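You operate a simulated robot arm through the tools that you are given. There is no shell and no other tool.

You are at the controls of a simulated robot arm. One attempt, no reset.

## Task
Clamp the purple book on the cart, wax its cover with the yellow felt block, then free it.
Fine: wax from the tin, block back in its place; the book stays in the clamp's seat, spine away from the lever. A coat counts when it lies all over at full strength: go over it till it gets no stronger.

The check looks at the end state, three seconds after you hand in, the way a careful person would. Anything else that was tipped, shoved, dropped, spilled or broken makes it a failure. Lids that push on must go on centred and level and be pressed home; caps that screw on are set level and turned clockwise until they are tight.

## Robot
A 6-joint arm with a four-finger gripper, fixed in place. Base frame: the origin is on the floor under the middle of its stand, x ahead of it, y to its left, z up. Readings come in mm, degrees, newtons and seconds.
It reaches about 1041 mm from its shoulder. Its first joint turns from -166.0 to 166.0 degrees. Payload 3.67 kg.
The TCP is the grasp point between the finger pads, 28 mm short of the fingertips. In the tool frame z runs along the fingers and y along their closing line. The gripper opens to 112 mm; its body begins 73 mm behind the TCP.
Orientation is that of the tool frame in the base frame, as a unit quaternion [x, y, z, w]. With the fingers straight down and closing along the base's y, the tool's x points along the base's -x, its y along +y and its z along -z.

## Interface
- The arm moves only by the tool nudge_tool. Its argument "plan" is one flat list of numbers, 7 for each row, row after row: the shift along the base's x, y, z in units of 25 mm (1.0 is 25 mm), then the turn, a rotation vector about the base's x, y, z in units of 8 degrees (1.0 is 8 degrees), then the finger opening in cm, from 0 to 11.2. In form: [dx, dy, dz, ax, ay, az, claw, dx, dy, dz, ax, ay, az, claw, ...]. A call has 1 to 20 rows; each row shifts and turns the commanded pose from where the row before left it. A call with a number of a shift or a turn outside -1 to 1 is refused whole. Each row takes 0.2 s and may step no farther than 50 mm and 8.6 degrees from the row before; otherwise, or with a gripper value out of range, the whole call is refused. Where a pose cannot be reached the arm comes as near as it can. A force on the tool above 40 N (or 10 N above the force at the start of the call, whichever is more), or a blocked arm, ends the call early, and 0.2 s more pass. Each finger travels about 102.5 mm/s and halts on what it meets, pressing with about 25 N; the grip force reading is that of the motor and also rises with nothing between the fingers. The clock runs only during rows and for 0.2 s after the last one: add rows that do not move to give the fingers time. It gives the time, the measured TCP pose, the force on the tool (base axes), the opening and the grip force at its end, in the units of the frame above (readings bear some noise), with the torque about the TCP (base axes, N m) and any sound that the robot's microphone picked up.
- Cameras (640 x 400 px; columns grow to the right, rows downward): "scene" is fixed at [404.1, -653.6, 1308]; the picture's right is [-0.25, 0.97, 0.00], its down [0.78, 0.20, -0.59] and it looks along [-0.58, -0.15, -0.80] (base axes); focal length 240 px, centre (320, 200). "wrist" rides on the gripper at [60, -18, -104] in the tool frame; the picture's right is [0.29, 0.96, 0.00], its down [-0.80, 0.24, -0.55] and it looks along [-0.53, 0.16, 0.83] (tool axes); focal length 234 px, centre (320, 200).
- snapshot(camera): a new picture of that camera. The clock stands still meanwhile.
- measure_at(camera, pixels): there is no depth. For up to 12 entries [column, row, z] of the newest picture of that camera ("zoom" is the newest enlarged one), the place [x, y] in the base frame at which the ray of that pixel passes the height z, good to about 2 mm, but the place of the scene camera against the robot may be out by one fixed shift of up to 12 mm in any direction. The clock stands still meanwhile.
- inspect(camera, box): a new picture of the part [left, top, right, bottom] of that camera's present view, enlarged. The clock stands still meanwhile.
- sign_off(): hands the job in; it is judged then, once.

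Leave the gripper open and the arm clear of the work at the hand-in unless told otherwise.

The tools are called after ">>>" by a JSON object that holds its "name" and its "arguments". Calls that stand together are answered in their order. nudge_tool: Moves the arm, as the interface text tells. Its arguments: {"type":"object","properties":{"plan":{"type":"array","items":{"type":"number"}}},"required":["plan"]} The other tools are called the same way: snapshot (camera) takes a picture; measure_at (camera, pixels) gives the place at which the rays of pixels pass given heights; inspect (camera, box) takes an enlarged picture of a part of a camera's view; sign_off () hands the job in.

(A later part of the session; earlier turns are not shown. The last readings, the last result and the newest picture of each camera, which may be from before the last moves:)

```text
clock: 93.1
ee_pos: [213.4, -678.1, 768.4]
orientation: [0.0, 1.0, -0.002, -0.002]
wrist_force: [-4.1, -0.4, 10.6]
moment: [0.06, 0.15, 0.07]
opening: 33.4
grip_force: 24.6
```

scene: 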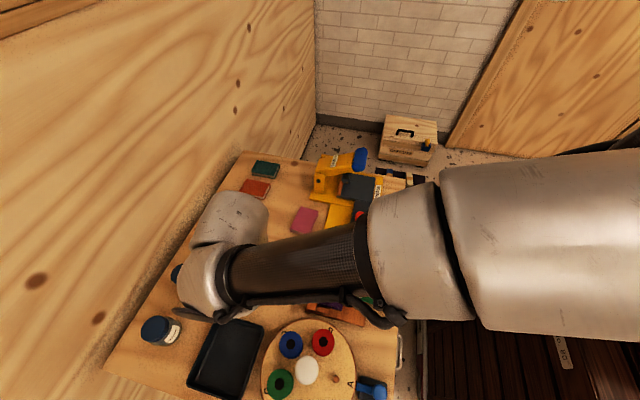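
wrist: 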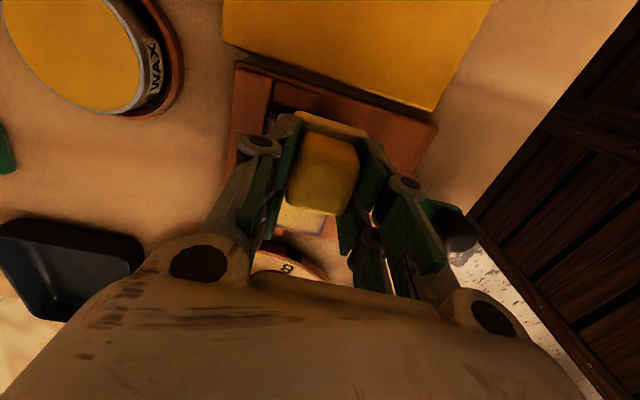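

>>> {"name": "nudge_tool", "arguments": {"plan": [0.324, 0, 0, 0, 0, 0, 2.6, 0.324, 0, 0, 0, 0, 0, 2.6, 0.324, 0, 0, 0, 0, 0, 2.6, 0.324, 0, 0, 0, 0, 0, 2.6, 0.324, 0, 0, 0, 0, 0, 2.6, 0.324, 0, 0, 0, 0, 0, 2.6, 0, 0.213, 0, 0, 0, 0, 2.6, 0, 0.213, 0, 0, 0, 0, 2.6, 0, 0.213, 0, 0, 0, 0, 2.6, 0, 0.213, 0, 0, 0, 0, 2.6, 0, 0.213, 0, 0, 0, 0, 2.6, 0, 0.213, 0, 0, 0, 0, 2.6, -0.335, 0, 0, 0, 0, 0, 2.6, -0.335, 0, 0, 0, 0, 0, 2.6, -0.335, 0, 0, 0, 0, 0, 2.6, -0.335, 0, 0, 0, 0, 0, 2.6, -0.335, 0, 0, 0, 0, 0, 2.6, -0.335, 0, 0, 0, 0, 0, 2.6, -0.335, 0, 0, 0, 0, 0, 2.6, -0.335, 0, 0, 0, 0, 0, 2.6]}}

>>> {"name": "inspect", "arguments": {"camera": "scene", "box": [297, 250, 377, 320]}}

>>> {"name": "snapshot", "arguments": {"camera": "wrist"}}

```text
clock: 97.3
ee_pos: [193.7, -646.3, 767.9]
orientation: [0.001, 1.0, -0.001, -0.002]
wrist_force: [4.7, 0.6, 13.7]
moment: [-0.05, -0.3, 0.01]
opening: 33.7
grip_force: 24.9
```

```text
5.71 times, centred on (337, 285) of scene
```

zoom: 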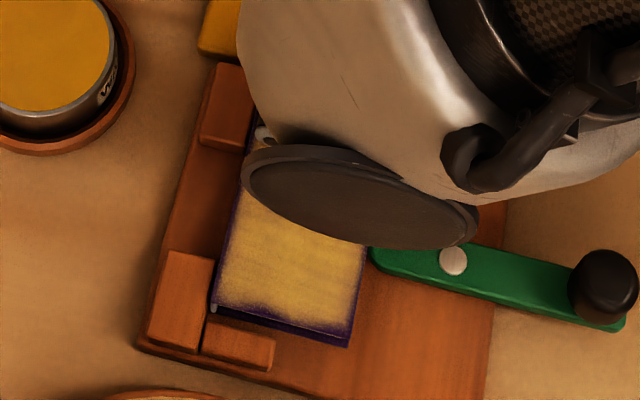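

```text
taken
```

wrist: 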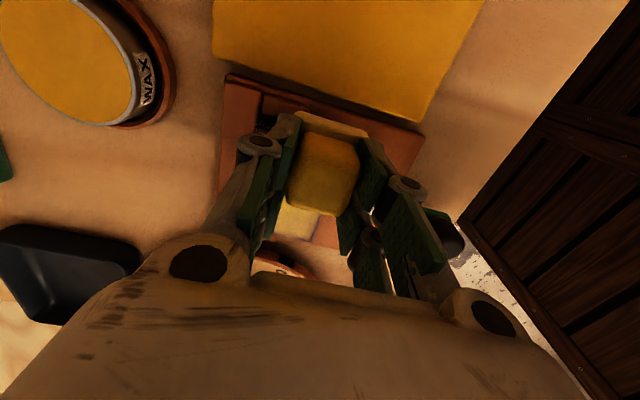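

I sweep the -x end across to y≈-678, then lift to inspect the whole cover.

>>> {"name": "nudge_tool", "arguments": {"plan": [0, -0.213, 0, 0, 0, 0, 2.6, 0, -0.213, 0, 0, 0, 0, 2.6, 0, -0.213, 0, 0, 0, 0, 2.6, 0, -0.213, 0, 0, 0, 0, 2.6, 0, -0.213, 0, 0, 0, 0, 2.6, 0, -0.213, 0, 0, 0, 0, 2.6, 0.1, 0.1, 0.4, 0, 0, 0, 2.6, 0, 0, 1, 0, 0, 0, 2.6, 0, 0, 1, 0, 0, 0, 2.6, -0.8, -0.8, 0.6, 0, 0, 0, 2.6, -0.8, -0.8, 0, 0, 0, 0, 2.6, -0.8, -0.8, 0, 0, 0, 0, 2.6, 0, 0, 0, 0, 0, 0, 2.6]}}

>>> {"name": "snapshot", "arguments": {"camera": "wrist"}}

>>> {"name": "inspect", "arguments": {"camera": "scene", "box": [297, 250, 377, 310]}}

>>> {"name": "inspect", "arguments": {"camera": "wrist", "box": [330, 100, 480, 240]}}

```text
clock: 100.1
ee_pos: [134.8, -735.6, 843.8]
orientation: [0.001, 1.0, -0.001, -0.002]
wrist_force: [-0.1, 0.2, -0.3]
moment: [-0.03, -0.02, 0.0]
opening: 33.6
grip_force: 24.7
```

```text
taken
```

wrist: 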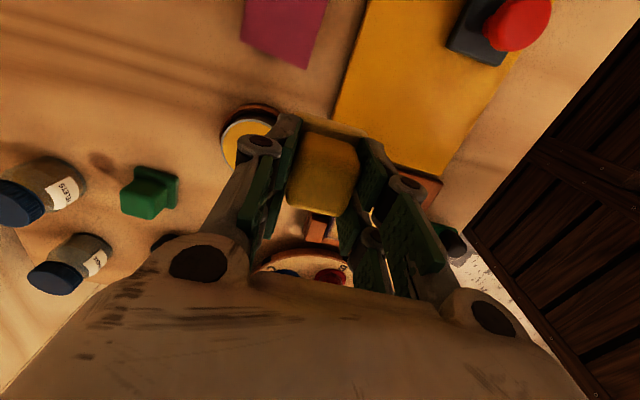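

```text
6.67 times, centred on (337, 280) of scene
```

zoom: 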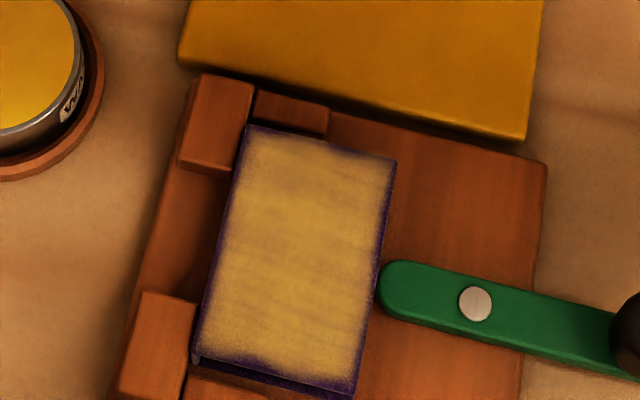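

```text
2.86 times, centred on (405, 170) of wrist
```

zoom: 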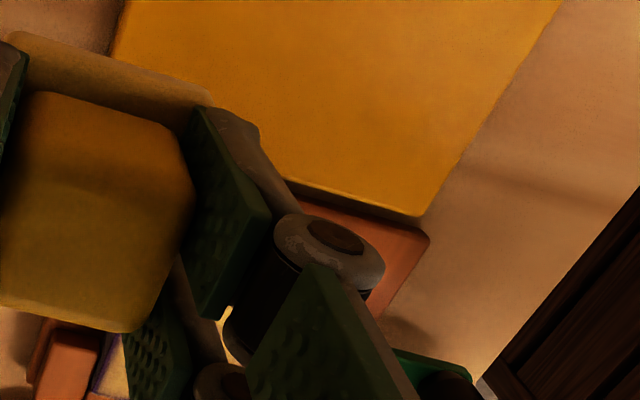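

The cover is now broadly yellow with a thin rim. I zoom in fully for reference, then go for a second load of wax to see whether it gets any stronger.

>>> {"name": "inspect", "arguments": {"camera": "scene", "box": [313, 264, 353, 314]}}

```text
8.00 times, centred on (333, 289) of scene
```

zoom: 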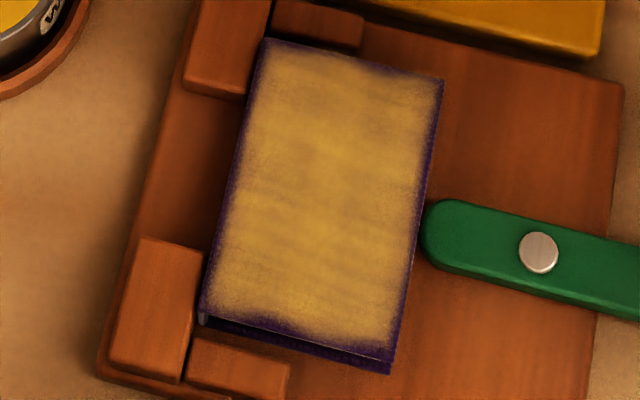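

Interior is fairly even, edges and the +x corner thinner. I return to the tin for more wax.

>>> {"name": "nudge_tool", "arguments": {"plan": [0.64, -0.71, 0, 0, 0, 0, 2.6, 0.64, -0.71, 0, 0, 0, 0, 2.6, 0.64, -0.71, 0, 0, 0, 0, 2.6, 0, 0, -0.9, 0, 0, 0, 2.6, 0, 0, -0.9, 0, 0, 0, 2.6, 0, 0, -0.7, 0, 0, 0, 2.6, 0, 0, 0, 0, 0, 0, 2.6]}}

>>> {"name": "inspect", "arguments": {"camera": "wrist", "box": [240, 60, 400, 200]}}

```text
clock: 101.7
ee_pos: [184.0, -787.1, 780.9]
orientation: [0.001, 1.0, -0.001, -0.002]
wrist_force: [0.0, 0.6, -0.1]
moment: [0.01, 0.0, -0.01]
opening: 33.4
grip_force: 25.2
```

```text
2.86 times, centred on (320, 130) of wrist
```

zoom: 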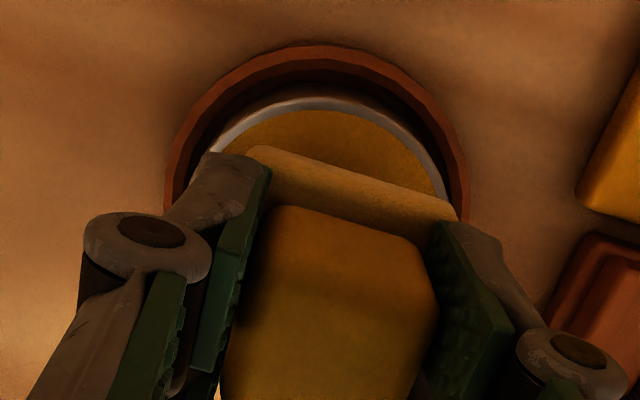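

The sole's right corner is close to the rim, so I shift (-1.5,-2) and go down to contact.

>>> {"name": "nudge_tool", "arguments": {"plan": [-0.06, -0.09, -0.16, 0, 0, 0, 2.6, 0, 0, -0.1, 0, 0, 0, 2.6, 0, 0, -0.06, 0, 0, 0, 2.6, 0, 0, -0.06, 0, 0, 0, 2.6, 0, 0, -0.04, 0, 0, 0, 2.6]}}

>>> {"name": "inspect", "arguments": {"camera": "wrist", "box": [240, 60, 400, 200]}}

```text
clock: 102.9
ee_pos: [181.5, -791.5, 771.0]
orientation: [0.0, 1.0, 0.0, -0.001]
wrist_force: [0.2, -0.7, -1.1]
moment: [0.0, 0.02, -0.06]
opening: 33.5
grip_force: 24.4
```

```text
2.86 times, centred on (320, 130) of wrist
```

zoom: 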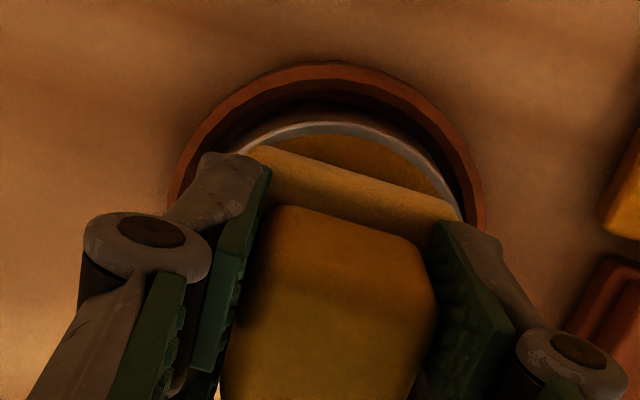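

>>> {"name": "nudge_tool", "arguments": {"plan": [0, 0, -0.04, 0, 0, 0, 2.6, 0, 0, -0.04, 0, 0, 0, 2.6]}}

```text
clock: 103.5
ee_pos: [182.4, -791.5, 769.9]
orientation: [0.001, 1.0, -0.001, -0.002]
wrist_force: [-0.9, 0.2, -0.6]
moment: [0.02, 0.03, 0.03]
opening: 33.3
grip_force: 24.7
```

>>> {"name": "nudge_tool", "arguments": {"plan": [0, 0, -0.04, 0, 0, 0, 2.6, 0, 0, -0.04, 0, 0, 0, 2.6]}}

```text
clock: 104.1
ee_pos: [181.8, -791.4, 768.1]
orientation: [0.0, 1.0, -0.002, -0.002]
wrist_force: [2.4, 2.0, 8.5]
moment: [0.22, -0.08, -0.01]
opening: 33.4
grip_force: 25.1
```

>>> {"name": "inspect", "arguments": {"camera": "scene", "box": [257, 240, 321, 285]}}

```text
8.89 times, centred on (289, 262) of scene
```

zoom: 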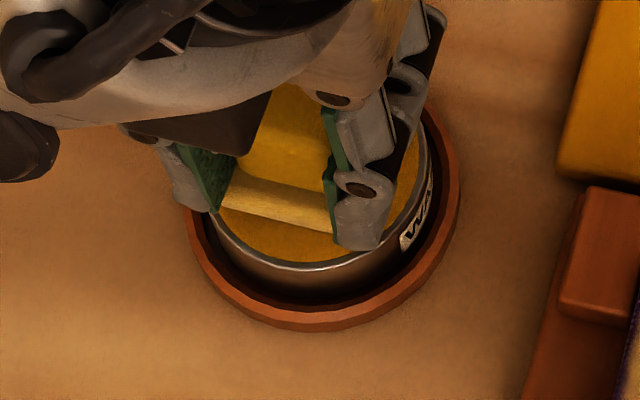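

The scene view suggests the sole is ~3–4 mm toward -y. I lift a little, shift +2.5 mm in y, and press to ~15 N.

>>> {"name": "nudge_tool", "arguments": {"plan": [0, 0, 0.12, 0, 0, 0, 2.6, 0.02, 0.1, 0, 0, 0, 0, 2.6, 0, 0, -0.08, 0, 0, 0, 2.6, 0, 0, -0.06, 0, 0, 0, 2.6, 0, 0, -0.04, 0, 0, 0, 2.6]}}

>>> {"name": "inspect", "arguments": {"camera": "wrist", "box": [240, 60, 400, 200]}}

>>> {"name": "inspect", "arguments": {"camera": "scene", "box": [257, 240, 321, 285]}}

```text
clock: 105.3
ee_pos: [181.3, -789.0, 767.2]
orientation: [0.0, 1.0, -0.002, -0.001]
wrist_force: [-1.0, 3.1, 26.0]
moment: [0.26, 0.0, -0.05]
opening: 33.3
grip_force: 25.3
```

```text
2.86 times, centred on (320, 130) of wrist
```

zoom: 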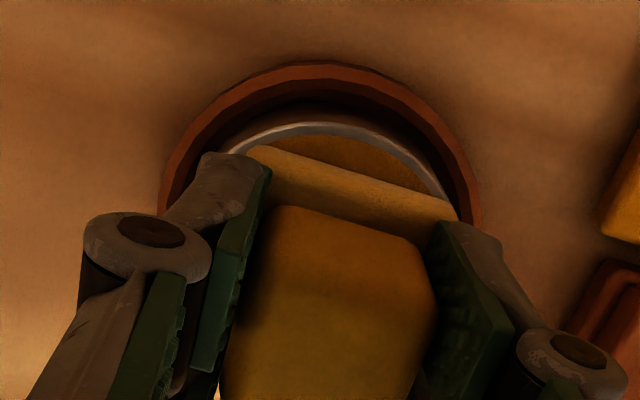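

```text
8.89 times, centred on (289, 262) of scene
```

zoom: 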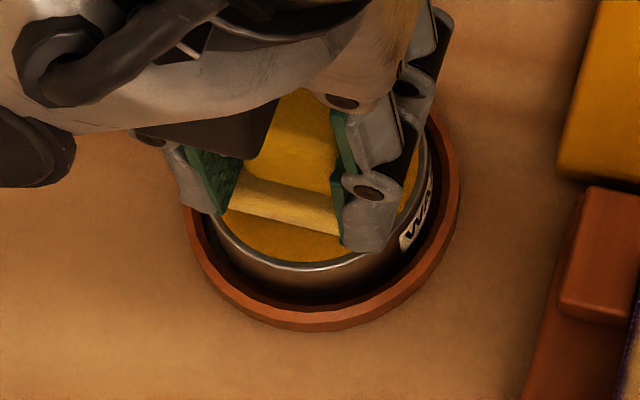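

Seated: 26 N with the pressure near the centre. I rub briefly to load.

>>> {"name": "nudge_tool", "arguments": {"plan": [0.06, 0, 0.03, 0, 0, 0, 2.6, 0, -0.06, 0, 0, 0, 0, 2.6, -0.1, 0, 0, 0, 0, 0, 2.6, 0, 0.1, 0, 0, 0, 0, 2.6, 0.1, 0, 0, 0, 0, 0, 2.6, 0, -0.06, 0, 0, 0, 0, 2.6, -0.06, 0.02, 0, 0, 0, 0, 2.6, 0, 0, 0, 0, 0, 0, 2.6, 0, 0, 0.4, 0, 0, 0, 2.6, 0, 0, 0.8, 0, 0, 0, 2.6, 0, 0, 0.4, 0, 0, 0, 2.6]}}

>>> {"name": "inspect", "arguments": {"camera": "scene", "box": [257, 230, 321, 285]}}

```text
clock: 107.7
ee_pos: [182.0, -787.3, 805.5]
orientation: [0.001, 1.0, 0.0, -0.002]
wrist_force: [0.8, -0.7, -0.3]
moment: [-0.01, 0.02, 0.01]
opening: 33.2
grip_force: 24.8
```

```text
7.27 times, centred on (289, 258) of scene
```

zoom: 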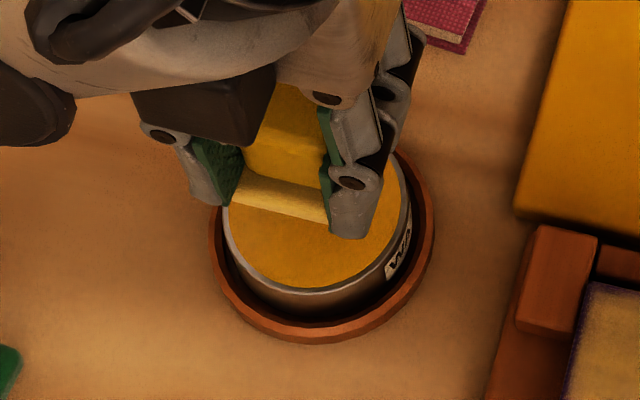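

Loaded again. I carry it to the cover's spine-side -x corner (197,-676) and lower to contact.

>>> {"name": "nudge_tool", "arguments": {"plan": [0.12, 0.89, 0, 0, 0, 0, 2.6, 0.12, 0.89, 0, 0, 0, 0, 2.6, 0.12, 0.89, 0, 0, 0, 0, 2.6, 0.12, 0.89, 0, 0, 0, 0, 2.6, 0.12, 0.89, 0, 0, 0, 0, 2.6, 0, 0, -0.7, 0, 0, 0, 2.6, 0, 0, -0.5, 0, 0, 0, 2.6, 0, 0, -0.12, 0, 0, 0, 2.6, 0, 0, -0.06, 0, 0, 0, 2.6, 0, 0, 0, 0, 0, 0, 2.6]}}

```text
clock: 109.9
ee_pos: [197.3, -678.3, 770.6]
orientation: [0.0, 1.0, -0.001, -0.002]
wrist_force: [-0.4, -1.0, -0.1]
moment: [0.02, 0.0, 0.0]
opening: 33.2
grip_force: 25.0
```

>>> {"name": "nudge_tool", "arguments": {"plan": [0, 0, -0.06, 0, 0, 0, 2.6, 0, 0, -0.05, 0, 0, 0, 2.6]}}

```text
clock: 110.5
ee_pos: [196.5, -676.9, 768.8]
orientation: [0.001, 1.0, -0.001, -0.002]
wrist_force: [-1.1, 0.1, 0.2]
moment: [0.03, -0.02, -0.02]
opening: 33.5
grip_force: 25.4
```

>>> {"name": "nudge_tool", "arguments": {"plan": [0, 0, -0.05, 0, 0, 0, 2.6, 0, 0, -0.04, 0, 0, 0, 2.6]}}

```text
clock: 111.1
ee_pos: [196.4, -677.9, 769.1]
orientation: [0.0, 1.0, -0.003, -0.002]
wrist_force: [-1.2, 7.0, 30.2]
moment: [0.49, -0.16, 0.07]
opening: 33.5
grip_force: 25.3
```

Contact at 30 N; I ease 0.5 mm and run a full raster: +x along y≈-677, then back along y≈-662.

>>> {"name": "nudge_tool", "arguments": {"plan": [0.1, 0, 0.025, 0, 0, 0, 2.6, 0.32, 0, 0, 0, 0, 0, 2.6, 0.32, 0, 0, 0, 0, 0, 2.6, 0.32, 0, 0, 0, 0, 0, 2.6, 0.32, 0, 0, 0, 0, 0, 2.6, 0.32, 0, 0, 0, 0, 0, 2.6, 0.32, 0, 0, 0, 0, 0, 2.6, 0.32, 0, 0, 0, 0, 0, 2.6, 0.32, 0, 0, 0, 0, 0, 2.6, 0, 0.3, 0, 0, 0, 0, 2.6, 0, 0.3, 0, 0, 0, 0, 2.6, -0.335, 0, 0, 0, 0, 0, 2.6, -0.335, 0, 0, 0, 0, 0, 2.6, -0.335, 0, 0, 0, 0, 0, 2.6, -0.335, 0, 0, 0, 0, 0, 2.6, -0.335, 0, 0, 0, 0, 0, 2.6, -0.335, 0, 0, 0, 0, 0, 2.6, -0.335, 0, 0, 0, 0, 0, 2.6, -0.335, 0, 0, 0, 0, 0, 2.6]}}

```text
clock: 112.6
ee_pos: [242.5, -677.3, 769.7]
orientation: [0.001, 1.0, -0.003, -0.002]
wrist_force: [-0.5, 2.0, 12.7]
moment: [0.18, -0.03, 0.0]
opening: 33.3
grip_force: 25.1
stopped in row 7: the force on the tool passed its limit at 41 N (the readings are from after the stop); the commanded pose is now the measured one
```

It stopped at 41 N near x≈242 — probably the sole's overhang met the edge of the +x stop. I check that nothing shifted.

>>> {"name": "inspect", "arguments": {"camera": "scene", "box": [292, 250, 388, 330]}}

>>> {"name": "inspect", "arguments": {"camera": "wrist", "box": [240, 20, 420, 240]}}

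```text
5.00 times, centred on (340, 290) of scene
```

zoom: 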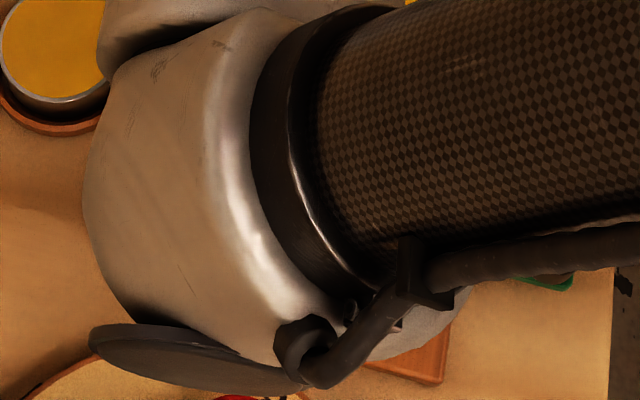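

```text
1.82 times, centred on (330, 130) of wrist
```

zoom: 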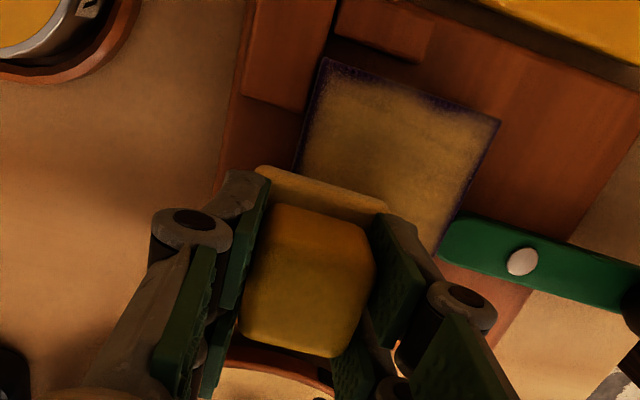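

Everything is in place. I reduce the overhang (y≈-670), finish +x, shift to y≈-648 and stroke back to x≈196.

>>> {"name": "nudge_tool", "arguments": {"plan": [0, 0.28, 0, 0, 0, 0, 2.6, 0.32, 0, 0, 0, 0, 0, 2.6, 0.32, 0, 0, 0, 0, 0, 2.6, 0, 0.293, 0, 0, 0, 0, 2.6, 0, 0.293, 0, 0, 0, 0, 2.6, 0, 0.293, 0, 0, 0, 0, 2.6, -0.31, 0, 0, 0, 0, 0, 2.6, -0.31, 0, 0, 0, 0, 0, 2.6, -0.31, 0, 0, 0, 0, 0, 2.6, -0.31, 0, 0, 0, 0, 0, 2.6, -0.31, 0, 0, 0, 0, 0, 2.6, -0.31, 0, 0, 0, 0, 0, 2.6, -0.31, 0, 0, 0, 0, 0, 2.6, -0.31, 0, 0, 0, 0, 0, 2.6]}}

>>> {"name": "inspect", "arguments": {"camera": "scene", "box": [297, 250, 377, 320]}}

```text
clock: 115.6
ee_pos: [196.3, -648.0, 768.4]
orientation: [0.001, 1.0, -0.001, -0.001]
wrist_force: [8.0, 0.6, 25.2]
moment: [-0.05, -0.54, 0.03]
opening: 33.7
grip_force: 25.4
```

```text
5.71 times, centred on (337, 285) of scene
```

zoom: 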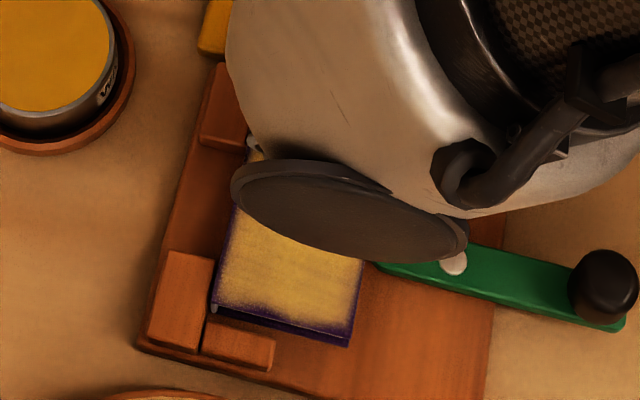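

I continue: across at x≈196 to y≈-670, along +x, up to y≈-659, and back.

>>> {"name": "nudge_tool", "arguments": {"plan": [0, -0.293, 0, 0, 0, 0, 2.6, 0, -0.293, 0, 0, 0, 0, 2.6, 0, -0.293, 0, 0, 0, 0, 2.6, 0.31, 0, 0, 0, 0, 0, 2.6, 0.31, 0, 0, 0, 0, 0, 2.6, 0.31, 0, 0, 0, 0, 0, 2.6, 0.31, 0, 0, 0, 0, 0, 2.6, 0.31, 0, 0, 0, 0, 0, 2.6, 0.31, 0, 0, 0, 0, 0, 2.6, 0.31, 0, 0, 0, 0, 0, 2.6, 0.31, 0, 0, 0, 0, 0, 2.6, 0, 0.44, 0, 0, 0, 0, 2.6, -0.31, 0, 0, 0, 0, 0, 2.6, -0.31, 0, 0, 0, 0, 0, 2.6, -0.31, 0, 0, 0, 0, 0, 2.6, -0.31, 0, 0, 0, 0, 0, 2.6, -0.31, 0, 0, 0, 0, 0, 2.6, -0.31, 0, 0, 0, 0, 0, 2.6, -0.31, 0, 0, 0, 0, 0, 2.6, -0.31, 0, 0, 0, 0, 0, 2.6]}}

```text
clock: 119.8
ee_pos: [195.7, -660.2, 768.9]
orientation: [0.0, 1.0, -0.002, -0.001]
wrist_force: [7.4, 0.3, 22.9]
moment: [0.04, -0.45, 0.02]
opening: 33.3
grip_force: 24.6
```

Now I lift and look at the whole cover again.

>>> {"name": "nudge_tool", "arguments": {"plan": [0.1, 0, 0.4, 0, 0, 0, 2.6, 0, 0, 1, 0, 0, 0, 2.6, -0.4, -0.4, 1, 0, 0, 0, 2.6, -0.8, -0.8, 0.6, 0, 0, 0, 2.6, -0.8, -0.8, 0, 0, 0, 0, 2.6, -0.8, -0.8, 0, 0, 0, 0, 2.6, 0, 0, 0, 0, 0, 0, 2.6]}}

>>> {"name": "inspect", "arguments": {"camera": "scene", "box": [313, 264, 353, 314]}}

>>> {"name": "inspect", "arguments": {"camera": "scene", "box": [316, 276, 352, 298]}}

```text
clock: 121.4
ee_pos: [128.0, -730.7, 841.5]
orientation: [0.001, 1.0, -0.001, -0.002]
wrist_force: [0.5, -0.3, -0.8]
moment: [0.01, 0.0, -0.03]
opening: 33.6
grip_force: 24.5
```

```text
8.00 times, centred on (333, 289) of scene
```

zoom: 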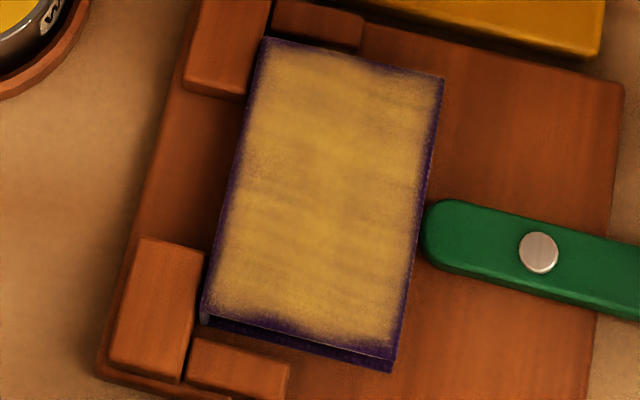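

```text
16.00 times, centred on (334, 287) of scene
```

zoom: 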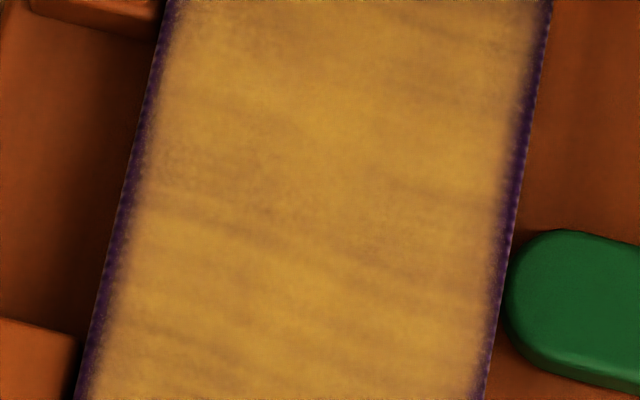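

The cover looks the same as after the first load (same texture, same thin rim), so it seems saturated. To be sure about the rims, I make one more dedicated edge pass: back down at about (250,-658).

>>> {"name": "nudge_tool", "arguments": {"plan": [0.8, 0.48, 0, 0, 0, 0, 2.6, 0.8, 0.48, 0, 0, 0, 0, 2.6, 0.8, 0.48, 0, 0, 0, 0, 2.6, 0.8, 0.48, 0, 0, 0, 0, 2.6, 0.8, 0.48, 0, 0, 0, 0, 2.6, 0.88, 0.5, 0, 0, 0, 0, 2.6, 0, 0, -1, 0, 0, 0, 2.6, 0, 0, -1, 0, 0, 0, 2.6, 0, 0, -0.76, 0, 0, 0, 2.6, 0, 0, 0, 0, 0, 0, 2.6]}}

```text
clock: 123.6
ee_pos: [252.7, -656.5, 773.9]
orientation: [0.002, 1.0, -0.002, -0.002]
wrist_force: [-0.4, -0.2, -0.4]
moment: [-0.04, -0.01, -0.01]
opening: 33.3
grip_force: 25.1
```

>>> {"name": "nudge_tool", "arguments": {"plan": [0, 0, -0.08, 0, 0, 0, 2.6, 0, 0, -0.06, 0, 0, 0, 2.6, 0, 0, -0.05, 0, 0, 0, 2.6]}}

```text
clock: 124.4
ee_pos: [250.4, -656.3, 768.8]
orientation: [0.001, 1.0, -0.002, -0.002]
wrist_force: [-0.3, 0.9, 3.3]
moment: [0.1, 0.01, -0.02]
opening: 33.3
grip_force: 25.2
```

Light touch. I press 0.8 mm more and run: +x rim, then fore-edge rim toward -x, then -x rim.

>>> {"name": "nudge_tool", "arguments": {"plan": [0.2, 0, -0.032, 0, 0, 0, 2.6, 0.3, 0, 0, 0, 0, 0, 2.6, 0, -0.24, 0, 0, 0, 0, 2.6, 0, -0.24, 0, 0, 0, 0, 2.6, 0, 0.23, 0, 0, 0, 0, 2.6, 0, 0.23, 0, 0, 0, 0, 2.6, 0, 0.23, 0, 0, 0, 0, 2.6, 0, 0.23, 0, 0, 0, 0, 2.6, -0.32, 0, 0, 0, 0, 0, 2.6, -0.32, 0, 0, 0, 0, 0, 2.6, -0.32, 0, 0, 0, 0, 0, 2.6, -0.32, 0, 0, 0, 0, 0, 2.6, -0.32, 0, 0, 0, 0, 0, 2.6, -0.32, 0, 0, 0, 0, 0, 2.6, -0.32, 0, 0, 0, 0, 0, 2.6, -0.32, 0, 0, 0, 0, 0, 2.6, -0.32, 0, 0, 0, 0, 0, 2.6, 0, -0.3, 0, 0, 0, 0, 2.6, 0, -0.3, 0, 0, 0, 0, 2.6, 0, -0.3, 0, 0, 0, 0, 2.6]}}

```text
clock: 128.6
ee_pos: [190.4, -667.6, 767.7]
orientation: [0.0, 1.0, -0.002, -0.002]
wrist_force: [0.2, 9.1, 23.3]
moment: [0.48, -0.2, 0.05]
opening: 33.6
grip_force: 24.6
```

And the spine rim: stroke +x along y≈-669, then lift and inspect.

>>> {"name": "nudge_tool", "arguments": {"plan": [0.31, -0.04, 0, 0, 0, 0, 2.6, 0.31, 0, 0, 0, 0, 0, 2.6, 0.31, 0, 0, 0, 0, 0, 2.6, 0.31, 0, 0, 0, 0, 0, 2.6, 0.31, 0, 0, 0, 0, 0, 2.6, 0.31, 0, 0, 0, 0, 0, 2.6, 0.31, 0, 0, 0, 0, 0, 2.6, 0.31, 0, 0, 0, 0, 0, 2.6, 0.31, 0, 0, 0, 0, 0, 2.6, 0, 0.1, 0.4, 0, 0, 0, 2.6, 0, 0, 1, 0, 0, 0, 2.6, 0, -0.4, 1, 0, 0, 0, 2.6, 0, -0.9, 0.4, 0, 0, 0, 2.6, 0, -0.9, 0, 0, 0, 0, 2.6, 0, -0.9, 0, 0, 0, 0, 2.6, 0, -0.9, 0, 0, 0, 0, 2.6, 0, -0.9, 0, 0, 0, 0, 2.6, 0, 0, 0, 0, 0, 0, 2.6]}}

>>> {"name": "inspect", "arguments": {"camera": "scene", "box": [313, 264, 353, 314]}}

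>>> {"name": "snapshot", "arguments": {"camera": "scene"}}

>>> {"name": "snapshot", "arguments": {"camera": "wrist"}}

```text
clock: 132.4
ee_pos: [262.6, -789.9, 838.9]
orientation: [0.001, 1.0, -0.002, -0.002]
wrist_force: [0.3, 0.2, -0.2]
moment: [0.0, 0.04, -0.02]
opening: 33.1
grip_force: 25.5
```

```text
8.00 times, centred on (333, 289) of scene
```

zoom: 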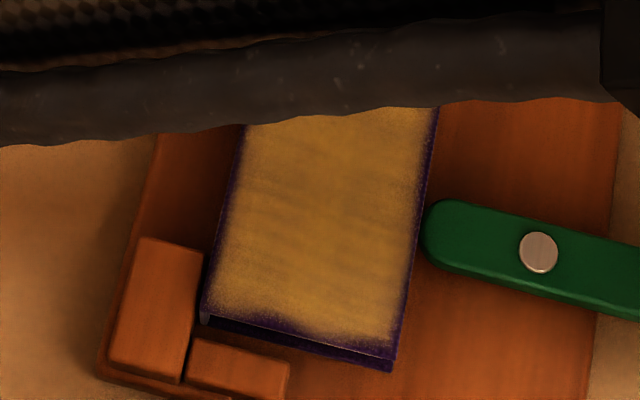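

```text
taken
```

scene: 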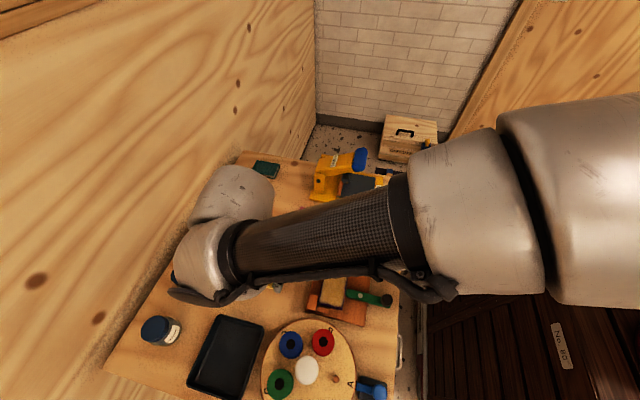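

```text
taken
```

wrist: 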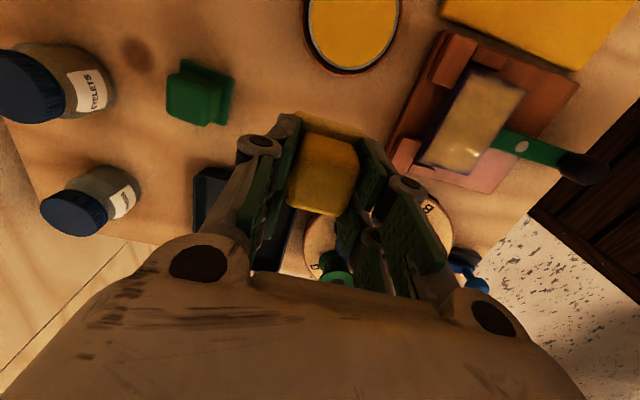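

The rim looks identical after the edge pass, so it's simply the coat's outline and the coat is saturated. I view the cover from the wrist camera as well.

>>> {"name": "inspect", "arguments": {"camera": "wrist", "box": [400, 50, 560, 200]}}

```text
2.67 times, centred on (480, 125) of wrist
```

zoom: 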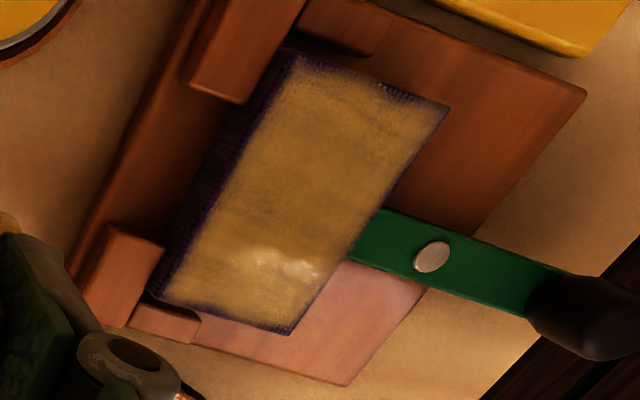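

The -x end rim looks slightly patchy from this side. I take a third load and give the ends extra strokes to rule out thin spots. Back over the tin.

>>> {"name": "nudge_tool", "arguments": {"plan": [-0.8, 0.02, 0, 0, 0, 0, 2.6, -0.8, 0.02, 0, 0, 0, 0, 2.6, -0.8, 0.02, 0, 0, 0, 0, 2.6, -0.82, 0, 0, 0, 0, 0, 2.6, 0, 0, -1, 0, 0, 0, 2.6, 0, 0, -1, 0, 0, 0, 2.6, 0, 0, -0.6, 0, 0, 0, 2.6, 0, 0, 0, 0, 0, 0, 2.6]}}

>>> {"name": "inspect", "arguments": {"camera": "scene", "box": [257, 240, 321, 285]}}

>>> {"name": "inspect", "arguments": {"camera": "scene", "box": [313, 264, 353, 314]}}

```text
clock: 134.2
ee_pos: [181.8, -788.6, 772.0]
orientation: [0.001, 1.0, -0.002, -0.002]
wrist_force: [0.7, 0.1, -1.0]
moment: [-0.01, 0.0, -0.01]
opening: 33.6
grip_force: 24.5
```

```text
8.89 times, centred on (289, 262) of scene
```

zoom: 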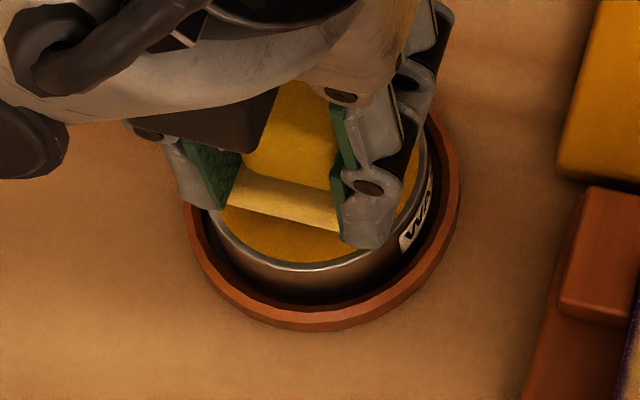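

```text
8.00 times, centred on (333, 289) of scene
```

zoom: 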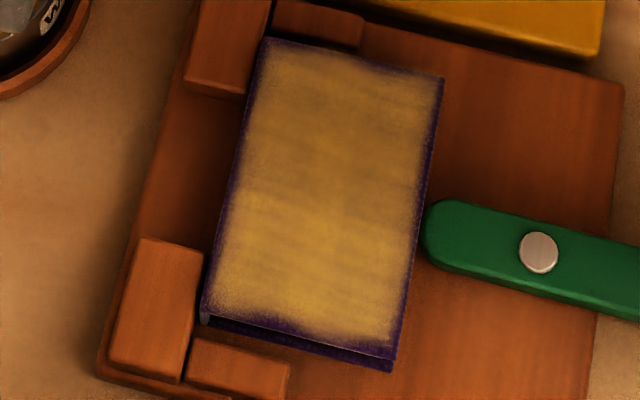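

>>> {"name": "nudge_tool", "arguments": {"plan": [0, 0, -0.08, 0, 0, 0, 2.6, 0, 0, -0.06, 0, 0, 0, 2.6, 0, 0, -0.04, 0, 0, 0, 2.6]}}

```text
clock: 135.0
ee_pos: [181.5, -788.9, 767.1]
orientation: [0.002, 1.0, -0.001, -0.001]
wrist_force: [-0.6, 0.7, -0.4]
moment: [-0.02, 0.01, 0.03]
opening: 33.7
grip_force: 25.2
```

>>> {"name": "nudge_tool", "arguments": {"plan": [0, 0, -0.04, 0, 0, 0, 2.6, 0, 0, -0.04, 0, 0, 0, 2.6]}}

```text
clock: 135.6
ee_pos: [181.1, -788.8, 767.9]
orientation: [0.0, 1.0, -0.002, -0.003]
wrist_force: [-1.5, 4.0, 12.4]
moment: [0.34, 0.02, -0.02]
opening: 33.4
grip_force: 24.8
```

Contact 12 N. I press slightly more and rub, then return to the cover's -x end.

>>> {"name": "nudge_tool", "arguments": {"plan": [0.06, 0, -0.02, 0, 0, 0, 2.6, 0, -0.06, 0, 0, 0, 0, 2.6, -0.1, 0, 0, 0, 0, 0, 2.6, 0, 0.1, 0, 0, 0, 0, 2.6, 0.1, 0, 0, 0, 0, 0, 2.6, 0, -0.06, 0, 0, 0, 0, 2.6, -0.06, 0.02, 0, 0, 0, 0, 2.6, 0, 0, 0, 0, 0, 0, 2.6, 0, 0, 0.4, 0, 0, 0, 2.6, 0, 0, 0.8, 0, 0, 0, 2.6, 0, 0, 0.3, 0, 0, 0, 2.6, 0.12, 0.94, 0, 0, 0, 0, 2.6, 0.12, 0.94, 0, 0, 0, 0, 2.6, 0.12, 0.94, 0, 0, 0, 0, 2.6, 0.08, 0.94, 0, 0, 0, 0, 2.6, 0.08, 0.94, 0, 0, 0, 0, 2.6, 0, 0, -0.7, 0, 0, 0, 2.6, 0, 0, -0.5, 0, 0, 0, 2.6, 0, 0, 0, 0, 0, 0, 2.6]}}

```text
clock: 139.6
ee_pos: [194.2, -671.6, 772.9]
orientation: [0.001, 1.0, -0.002, -0.002]
wrist_force: [-0.2, -1.2, -0.9]
moment: [-0.02, 0.01, -0.01]
opening: 33.6
grip_force: 25.0
```

>>> {"name": "nudge_tool", "arguments": {"plan": [0, 0, -0.08, 0, 0, 0, 2.6, 0, 0, -0.06, 0, 0, 0, 2.6, 0, 0, -0.04, 0, 0, 0, 2.6]}}

```text
clock: 140.4
ee_pos: [193.8, -672.2, 769.0]
orientation: [0.001, 1.0, -0.002, -0.003]
wrist_force: [0.6, 1.5, 1.7]
moment: [0.06, -0.06, 0.0]
opening: 33.4
grip_force: 25.0
```

>>> {"name": "nudge_tool", "arguments": {"plan": [0, 0.26, -0.036, 0, 0, 0, 2.6, 0, 0.26, 0, 0, 0, 0, 2.6, 0, 0.26, 0, 0, 0, 0, 2.6, 0, 0.26, 0, 0, 0, 0, 2.6, 0.48, 0, 0, 0, 0, 0, 2.6, 0, -0.24, 0, 0, 0, 0, 2.6, 0, -0.24, 0, 0, 0, 0, 2.6, 0, -0.24, 0, 0, 0, 0, 2.6, 0, -0.24, 0, 0, 0, 0, 2.6, 0.32, 0, 0, 0, 0, 0, 2.6, 0.32, 0, 0, 0, 0, 0, 2.6, 0.32, 0, 0, 0, 0, 0, 2.6, 0, 0.23, 0, 0, 0, 0, 2.6, 0, 0.23, 0, 0, 0, 0, 2.6, 0, 0.23, 0, 0, 0, 0, 2.6, 0, 0.23, 0, 0, 0, 0, 2.6, 0.35, 0, 0, 0, 0, 0, 2.6, 0.35, 0, 0, 0, 0, 0, 2.6, 0.35, 0, 0, 0, 0, 0, 2.6]}}

```text
clock: 144.4
ee_pos: [256.4, -646.2, 768.6]
orientation: [0.001, 1.0, -0.001, -0.002]
wrist_force: [-6.3, -0.6, 16.8]
moment: [-0.03, 0.36, -0.05]
opening: 33.6
grip_force: 24.7
```

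Then the +x end across, and a final mid-line stroke back, and lift to view.

>>> {"name": "nudge_tool", "arguments": {"plan": [0.24, 0, 0, 0, 0, 0, 2.6, 0, -0.24, 0, 0, 0, 0, 2.6, 0, -0.24, 0, 0, 0, 0, 2.6, 0, -0.24, 0, 0, 0, 0, 2.6, 0, -0.24, 0, 0, 0, 0, 2.6, 0, 0.24, 0, 0, 0, 0, 2.6, 0, 0.24, 0, 0, 0, 0, 2.6, -0.34, 0, 0, 0, 0, 0, 2.6, -0.34, 0, 0, 0, 0, 0, 2.6, -0.34, 0, 0, 0, 0, 0, 2.6, -0.34, 0, 0, 0, 0, 0, 2.6, -0.34, 0, 0, 0, 0, 0, 2.6, -0.34, 0, 0, 0, 0, 0, 2.6, -0.34, 0, 0, 0, 0, 0, 2.6, -0.34, 0, 0, 0, 0, 0, 2.6, 0.1, 0, 0.4, 0, 0, 0, 2.6, 0, 0, 1, 0, 0, 0, 2.6, -0.4, -0.4, 1, 0, 0, 0, 2.6, -0.8, -0.8, 0.6, 0, 0, 0, 2.6, -0.8, -0.8, 0, 0, 0, 0, 2.6]}}

>>> {"name": "inspect", "arguments": {"camera": "scene", "box": [313, 264, 353, 314]}}

```text
clock: 148.6
ee_pos: [148.8, -709.1, 843.9]
orientation: [0.001, 1.0, -0.001, -0.001]
wrist_force: [0.8, 0.6, -0.3]
moment: [-0.03, 0.0, 0.02]
opening: 33.3
grip_force: 25.2
```

```text
8.00 times, centred on (333, 289) of scene
```

zoom: 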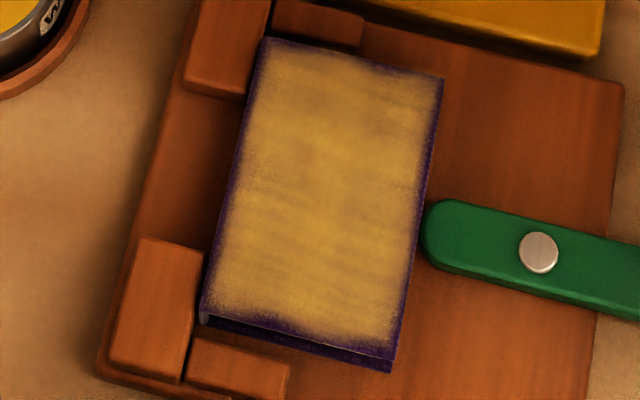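

No change from the earlier state: the coat is at full strength. Now I return the block to its place: above (272.2,-800.4) with yaw +4.7°, and down to ~8 mm over the top.

>>> {"name": "nudge_tool", "arguments": {"plan": [0.823, -0.609, 0, 0, 0, 0.1, 2.6, 0.823, -0.609, 0, 0, 0, 0.1, 2.6, 0.823, -0.609, 0, 0, 0, 0.1, 2.6, 0.823, -0.609, 0, 0, 0, 0.1, 2.6, 0.823, -0.609, 0, 0, 0, 0.1, 2.6, 0.823, -0.609, 0, 0, 0, 0.1, 2.6, 0, 0, -1, 0, 0, 0, 2.6, 0, 0, -1, 0, 0, 0, 2.6, 0, 0, -1, 0, 0, 0, 2.6, 0, 0, -0.5, 0, 0, 0, 2.6, 0, 0, 0, 0, 0, 0, 2.6]}}

>>> {"name": "snapshot", "arguments": {"camera": "wrist"}}

>>> {"name": "inspect", "arguments": {"camera": "wrist", "box": [240, 60, 400, 200]}}

```text
clock: 151.0
ee_pos: [270.1, -799.2, 754.7]
orientation: [-0.04, 0.999, -0.002, -0.002]
wrist_force: [0.2, 0.2, -0.7]
moment: [-0.02, -0.02, 0.0]
opening: 33.4
grip_force: 24.9
```

```text
taken
```

wrist: 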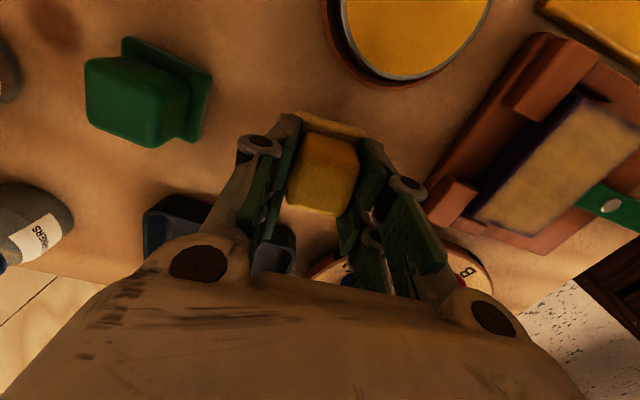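

```text
2.86 times, centred on (320, 130) of wrist
```

zoom: 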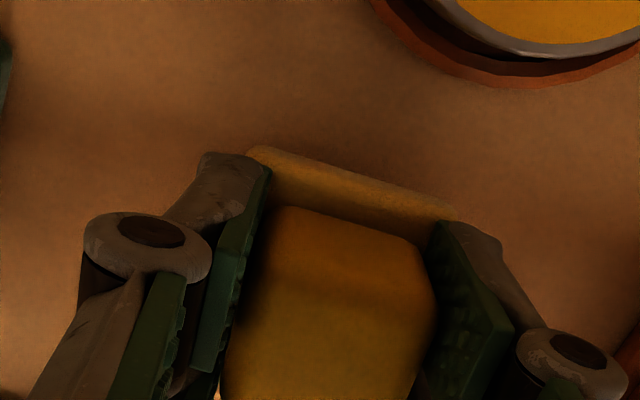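

Adjust (+2,-1.2) and lower gently to the cart top.

>>> {"name": "nudge_tool", "arguments": {"plan": [0.08, -0.05, -0.2, 0, 0, 0, 2.6, 0, 0, -0.12, 0, 0, 0, 2.6, 0, 0, -0.05, 0, 0, 0, 2.6, 0, 0, 0, 0, 0, 0, 2.6]}}

```text
clock: 152.0
ee_pos: [273.1, -800.9, 746.3]
orientation: [-0.041, 0.999, -0.002, -0.002]
wrist_force: [0.0, 0.1, -1.3]
moment: [-0.04, -0.01, 0.05]
opening: 33.3
grip_force: 24.8
```

>>> {"name": "nudge_tool", "arguments": {"plan": [0, 0, -0.05, 0, 0, 0, 2.6, 0, 0, -0.04, 0, 0, 0, 2.6]}}

```text
clock: 152.6
ee_pos: [273.4, -798.8, 744.6]
orientation: [-0.041, 0.999, -0.001, -0.002]
wrist_force: [0.3, 0.2, -1.6]
moment: [0.01, -0.01, -0.02]
opening: 33.3
grip_force: 25.3
```

>>> {"name": "nudge_tool", "arguments": {"plan": [0, 0, -0.04, 0, 0, 0, 2.6, 0, 0, -0.03, 0, 0, 0, 2.6]}}

```text
clock: 153.2
ee_pos: [272.8, -799.7, 742.4]
orientation: [-0.04, 0.999, -0.002, -0.002]
wrist_force: [0.7, 0.0, 0.0]
moment: [-0.01, -0.02, 0.03]
opening: 33.4
grip_force: 25.2
```

>>> {"name": "nudge_tool", "arguments": {"plan": [0, 0, -0.03, 0, 0, 0, 2.6, 0, 0, -0.03, 0, 0, 0, 2.6]}}

```text
clock: 153.8
ee_pos: [272.7, -799.0, 741.3]
orientation: [-0.04, 0.999, -0.002, -0.001]
wrist_force: [0.4, 0.3, 0.0]
moment: [0.02, 0.0, -0.01]
opening: 33.2
grip_force: 25.5
```

>>> {"name": "nudge_tool", "arguments": {"plan": [0, 0, -0.03, 0, 0, 0, 2.6, 0, 0, -0.03, 0, 0, 0, 2.6]}}

>>> {"name": "inspect", "arguments": {"camera": "wrist", "box": [240, 60, 400, 200]}}

```text
clock: 154.4
ee_pos: [273.1, -800.4, 739.2]
orientation: [-0.041, 0.999, -0.002, -0.002]
wrist_force: [0.0, 0.5, -1.1]
moment: [-0.03, -0.02, 0.01]
opening: 33.3
grip_force: 25.2
```

```text
2.86 times, centred on (320, 130) of wrist
```

zoom: 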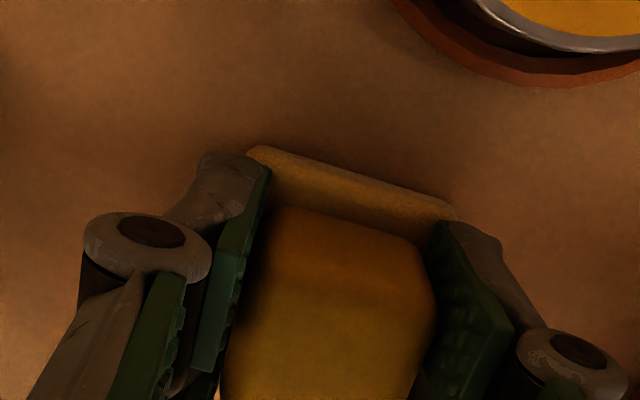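

The block has evidently slid up a few mm in the grip under pressing, so contact will come lower. I continue down gently.

>>> {"name": "nudge_tool", "arguments": {"plan": [0, 0, -0.03, 0, 0, 0, 2.6, 0, 0, -0.03, 0, 0, 0, 2.6]}}

```text
clock: 155.0
ee_pos: [273.2, -800.2, 740.3]
orientation: [-0.042, 0.999, -0.002, -0.001]
wrist_force: [1.7, 3.5, 11.0]
moment: [0.33, -0.16, 0.02]
opening: 33.2
grip_force: 24.3
```

The sole is down on the cart (11 N) at (273,-800). I release gently and lift.

>>> {"name": "nudge_tool", "arguments": {"plan": [0, 0, 0.02, 0, 0, 0, 3.3, 0, 0, 0, 0, 0, 0, 3.5, 0, 0, 0, 0, 0, 0, 4.0, 0, 0, 0, 0, 0, 0, 5.0, 0, 0, 0, 0, 0, 0, 5.2, 0, 0, 0.3, 0, 0, 0, 5.2, 0, 0, 0.8, 0, 0, 0, 5.2, 0, 0, 1, 0, 0, 0, 5.2, -0.8, 0, 1, 0, 0, 0, 5.2, -0.8, 0, 0.6, 0, 0, 0, 5.2, -0.8, 0, 0, 0, 0, -0.3, 5.2, 0, 0, 0, 0, 0, -0.29, 5.2]}}

>>> {"name": "snapshot", "arguments": {"camera": "wrist"}}

>>> {"name": "inspect", "arguments": {"camera": "wrist", "box": [270, 110, 370, 210]}}

>>> {"name": "inspect", "arguments": {"camera": "scene", "box": [249, 275, 297, 310]}}

```text
clock: 157.6
ee_pos: [212.2, -799.7, 831.8]
orientation: [0.0, 1.0, -0.002, -0.001]
wrist_force: [-0.5, -0.1, -0.2]
moment: [0.0, 0.02, -0.02]
opening: 51.9
grip_force: 0.1
```

```text
taken
```

wrist: 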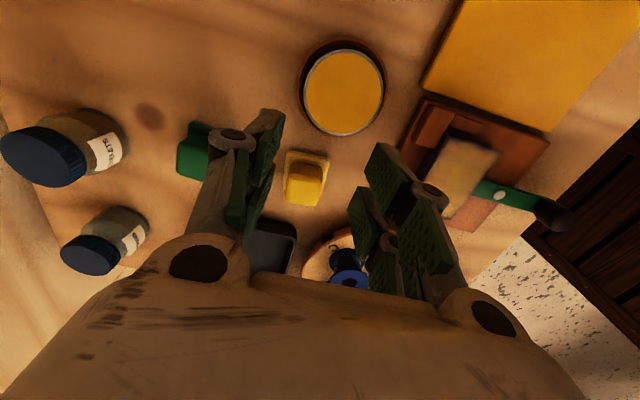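

```text
4.00 times, centred on (320, 160) of wrist
```

zoom: 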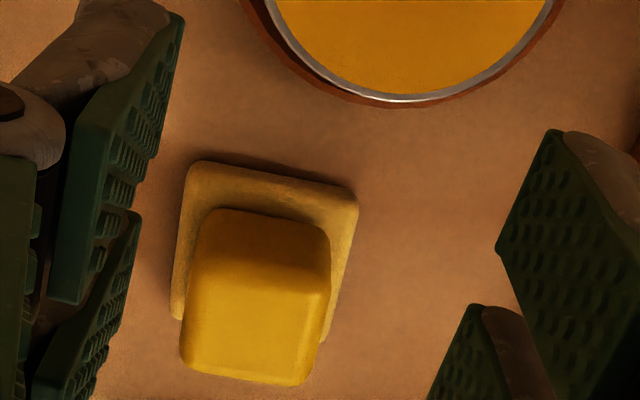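

```text
11.43 times, centred on (273, 292) of scene
```

zoom: 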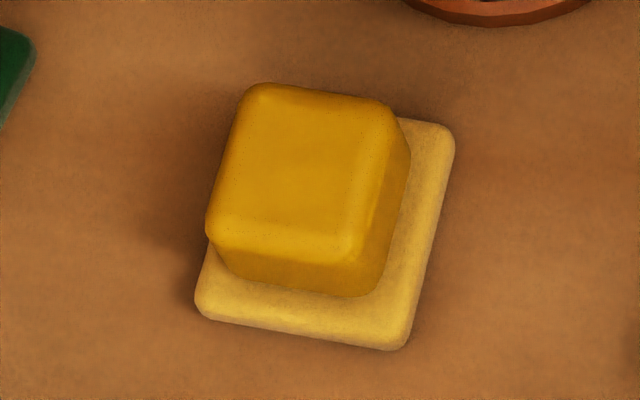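

The block is back in its spot (within ~1 mm of the first picture). Now I free the clamp: travel to the knob at (226,-538) while turning the wrist to +88°, the way I left it.

>>> {"name": "nudge_tool", "arguments": {"plan": [0.05, 0.95, 0.3, 0, 0, 1, 4.0, 0.05, 0.95, 0, 0, 0, 1, 4.0, 0.05, 0.95, 0, 0, 0, 1, 4.0, 0.05, 0.95, 0, 0, 0, 1, 4.0, 0.05, 0.95, 0, 0, 0, 1, 4.0, 0.05, 0.95, 0, 0, 0, 1, 4.0, 0.05, 0.95, 0, 0, 0, 1, 4.0, 0.05, 0.95, 0, 0, 0, 1, 4.0, 0.05, 0.95, 0, 0, 0, 1, 4.0, 0.05, 0.95, 0, 0, 0, 1, 4.0, 0.05, 0.95, 0, 0, 0, 0.9, 4.0, 0, 0, 0, 0, 0, 0, 4.0]}}

>>> {"name": "snapshot", "arguments": {"camera": "wrist"}}

>>> {"name": "inspect", "arguments": {"camera": "scene", "box": [292, 250, 400, 340]}}

```text
clock: 160.2
ee_pos: [225.8, -539.0, 838.1]
orientation: [-0.69, 0.724, -0.001, -0.002]
wrist_force: [0.8, -0.8, 0.2]
moment: [-0.05, -0.01, 0.01]
opening: 40.0
grip_force: 0.0
```

```text
taken
```

wrist: 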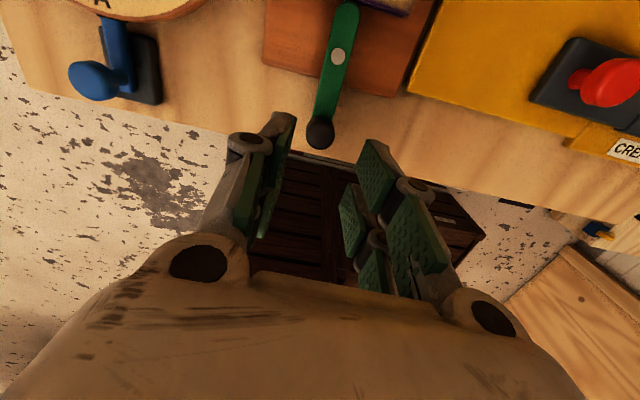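

```text
4.44 times, centred on (346, 295) of scene
```

zoom: 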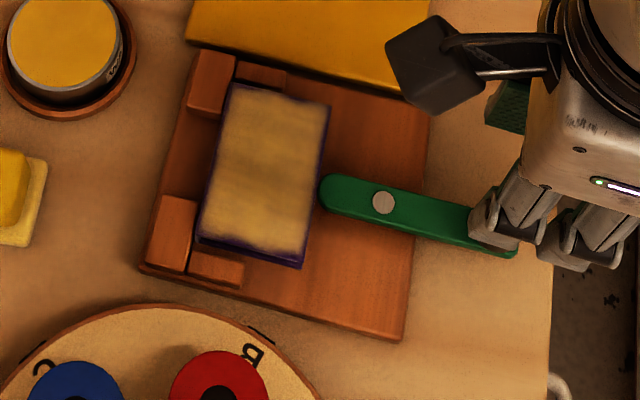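

I measure the knob (wrist px ~320,134) at z=746.

>>> {"name": "inspect", "arguments": {"camera": "wrist", "box": [270, 80, 370, 180]}}

>>> {"name": "measure_at", "arguments": {"camera": "wrist", "pixels": [[320, 134, 746], [308, 134, 740], [334, 134, 740]]}}

```text
4.00 times, centred on (320, 130) of wrist
```

zoom: 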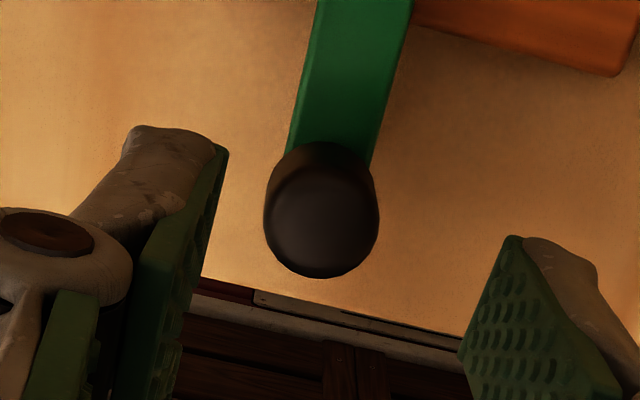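

```text
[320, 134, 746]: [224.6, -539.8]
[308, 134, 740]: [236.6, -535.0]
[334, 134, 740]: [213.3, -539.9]
```

The knob is at ≈(224.5,-539), right under the jaws. I descend to z≈757 and grip it.

>>> {"name": "nudge_tool", "arguments": {"plan": [-0.03, 0, -1, 0, 0, 0, 4.0, 0, 0, -1, 0, 0, 0, 4.0, 0, 0, -0.8, 0, 0, 0, 4.0, 0, 0, -0.44, 0, 0, 0, 4.0, 0, 0, 0, 0, 0, 0, 4.0]}}

>>> {"name": "inspect", "arguments": {"camera": "wrist", "box": [240, 90, 400, 250]}}

```text
clock: 161.4
ee_pos: [225.9, -537.6, 758.6]
orientation: [-0.689, 0.725, -0.001, -0.003]
wrist_force: [-0.3, -0.1, 0.1]
moment: [0.01, -0.01, 0.02]
opening: 40.1
grip_force: 0.0
```

```text
2.50 times, centred on (320, 170) of wrist
```

zoom: 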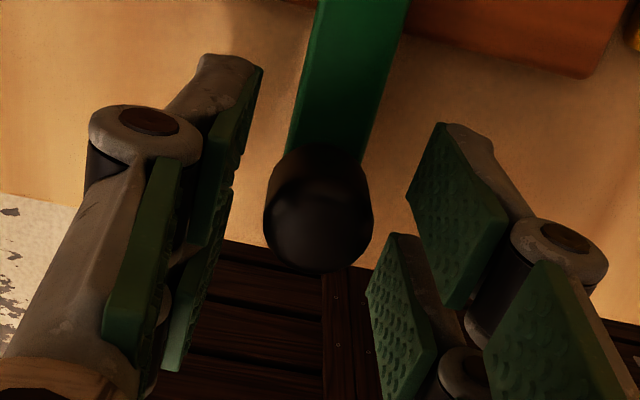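

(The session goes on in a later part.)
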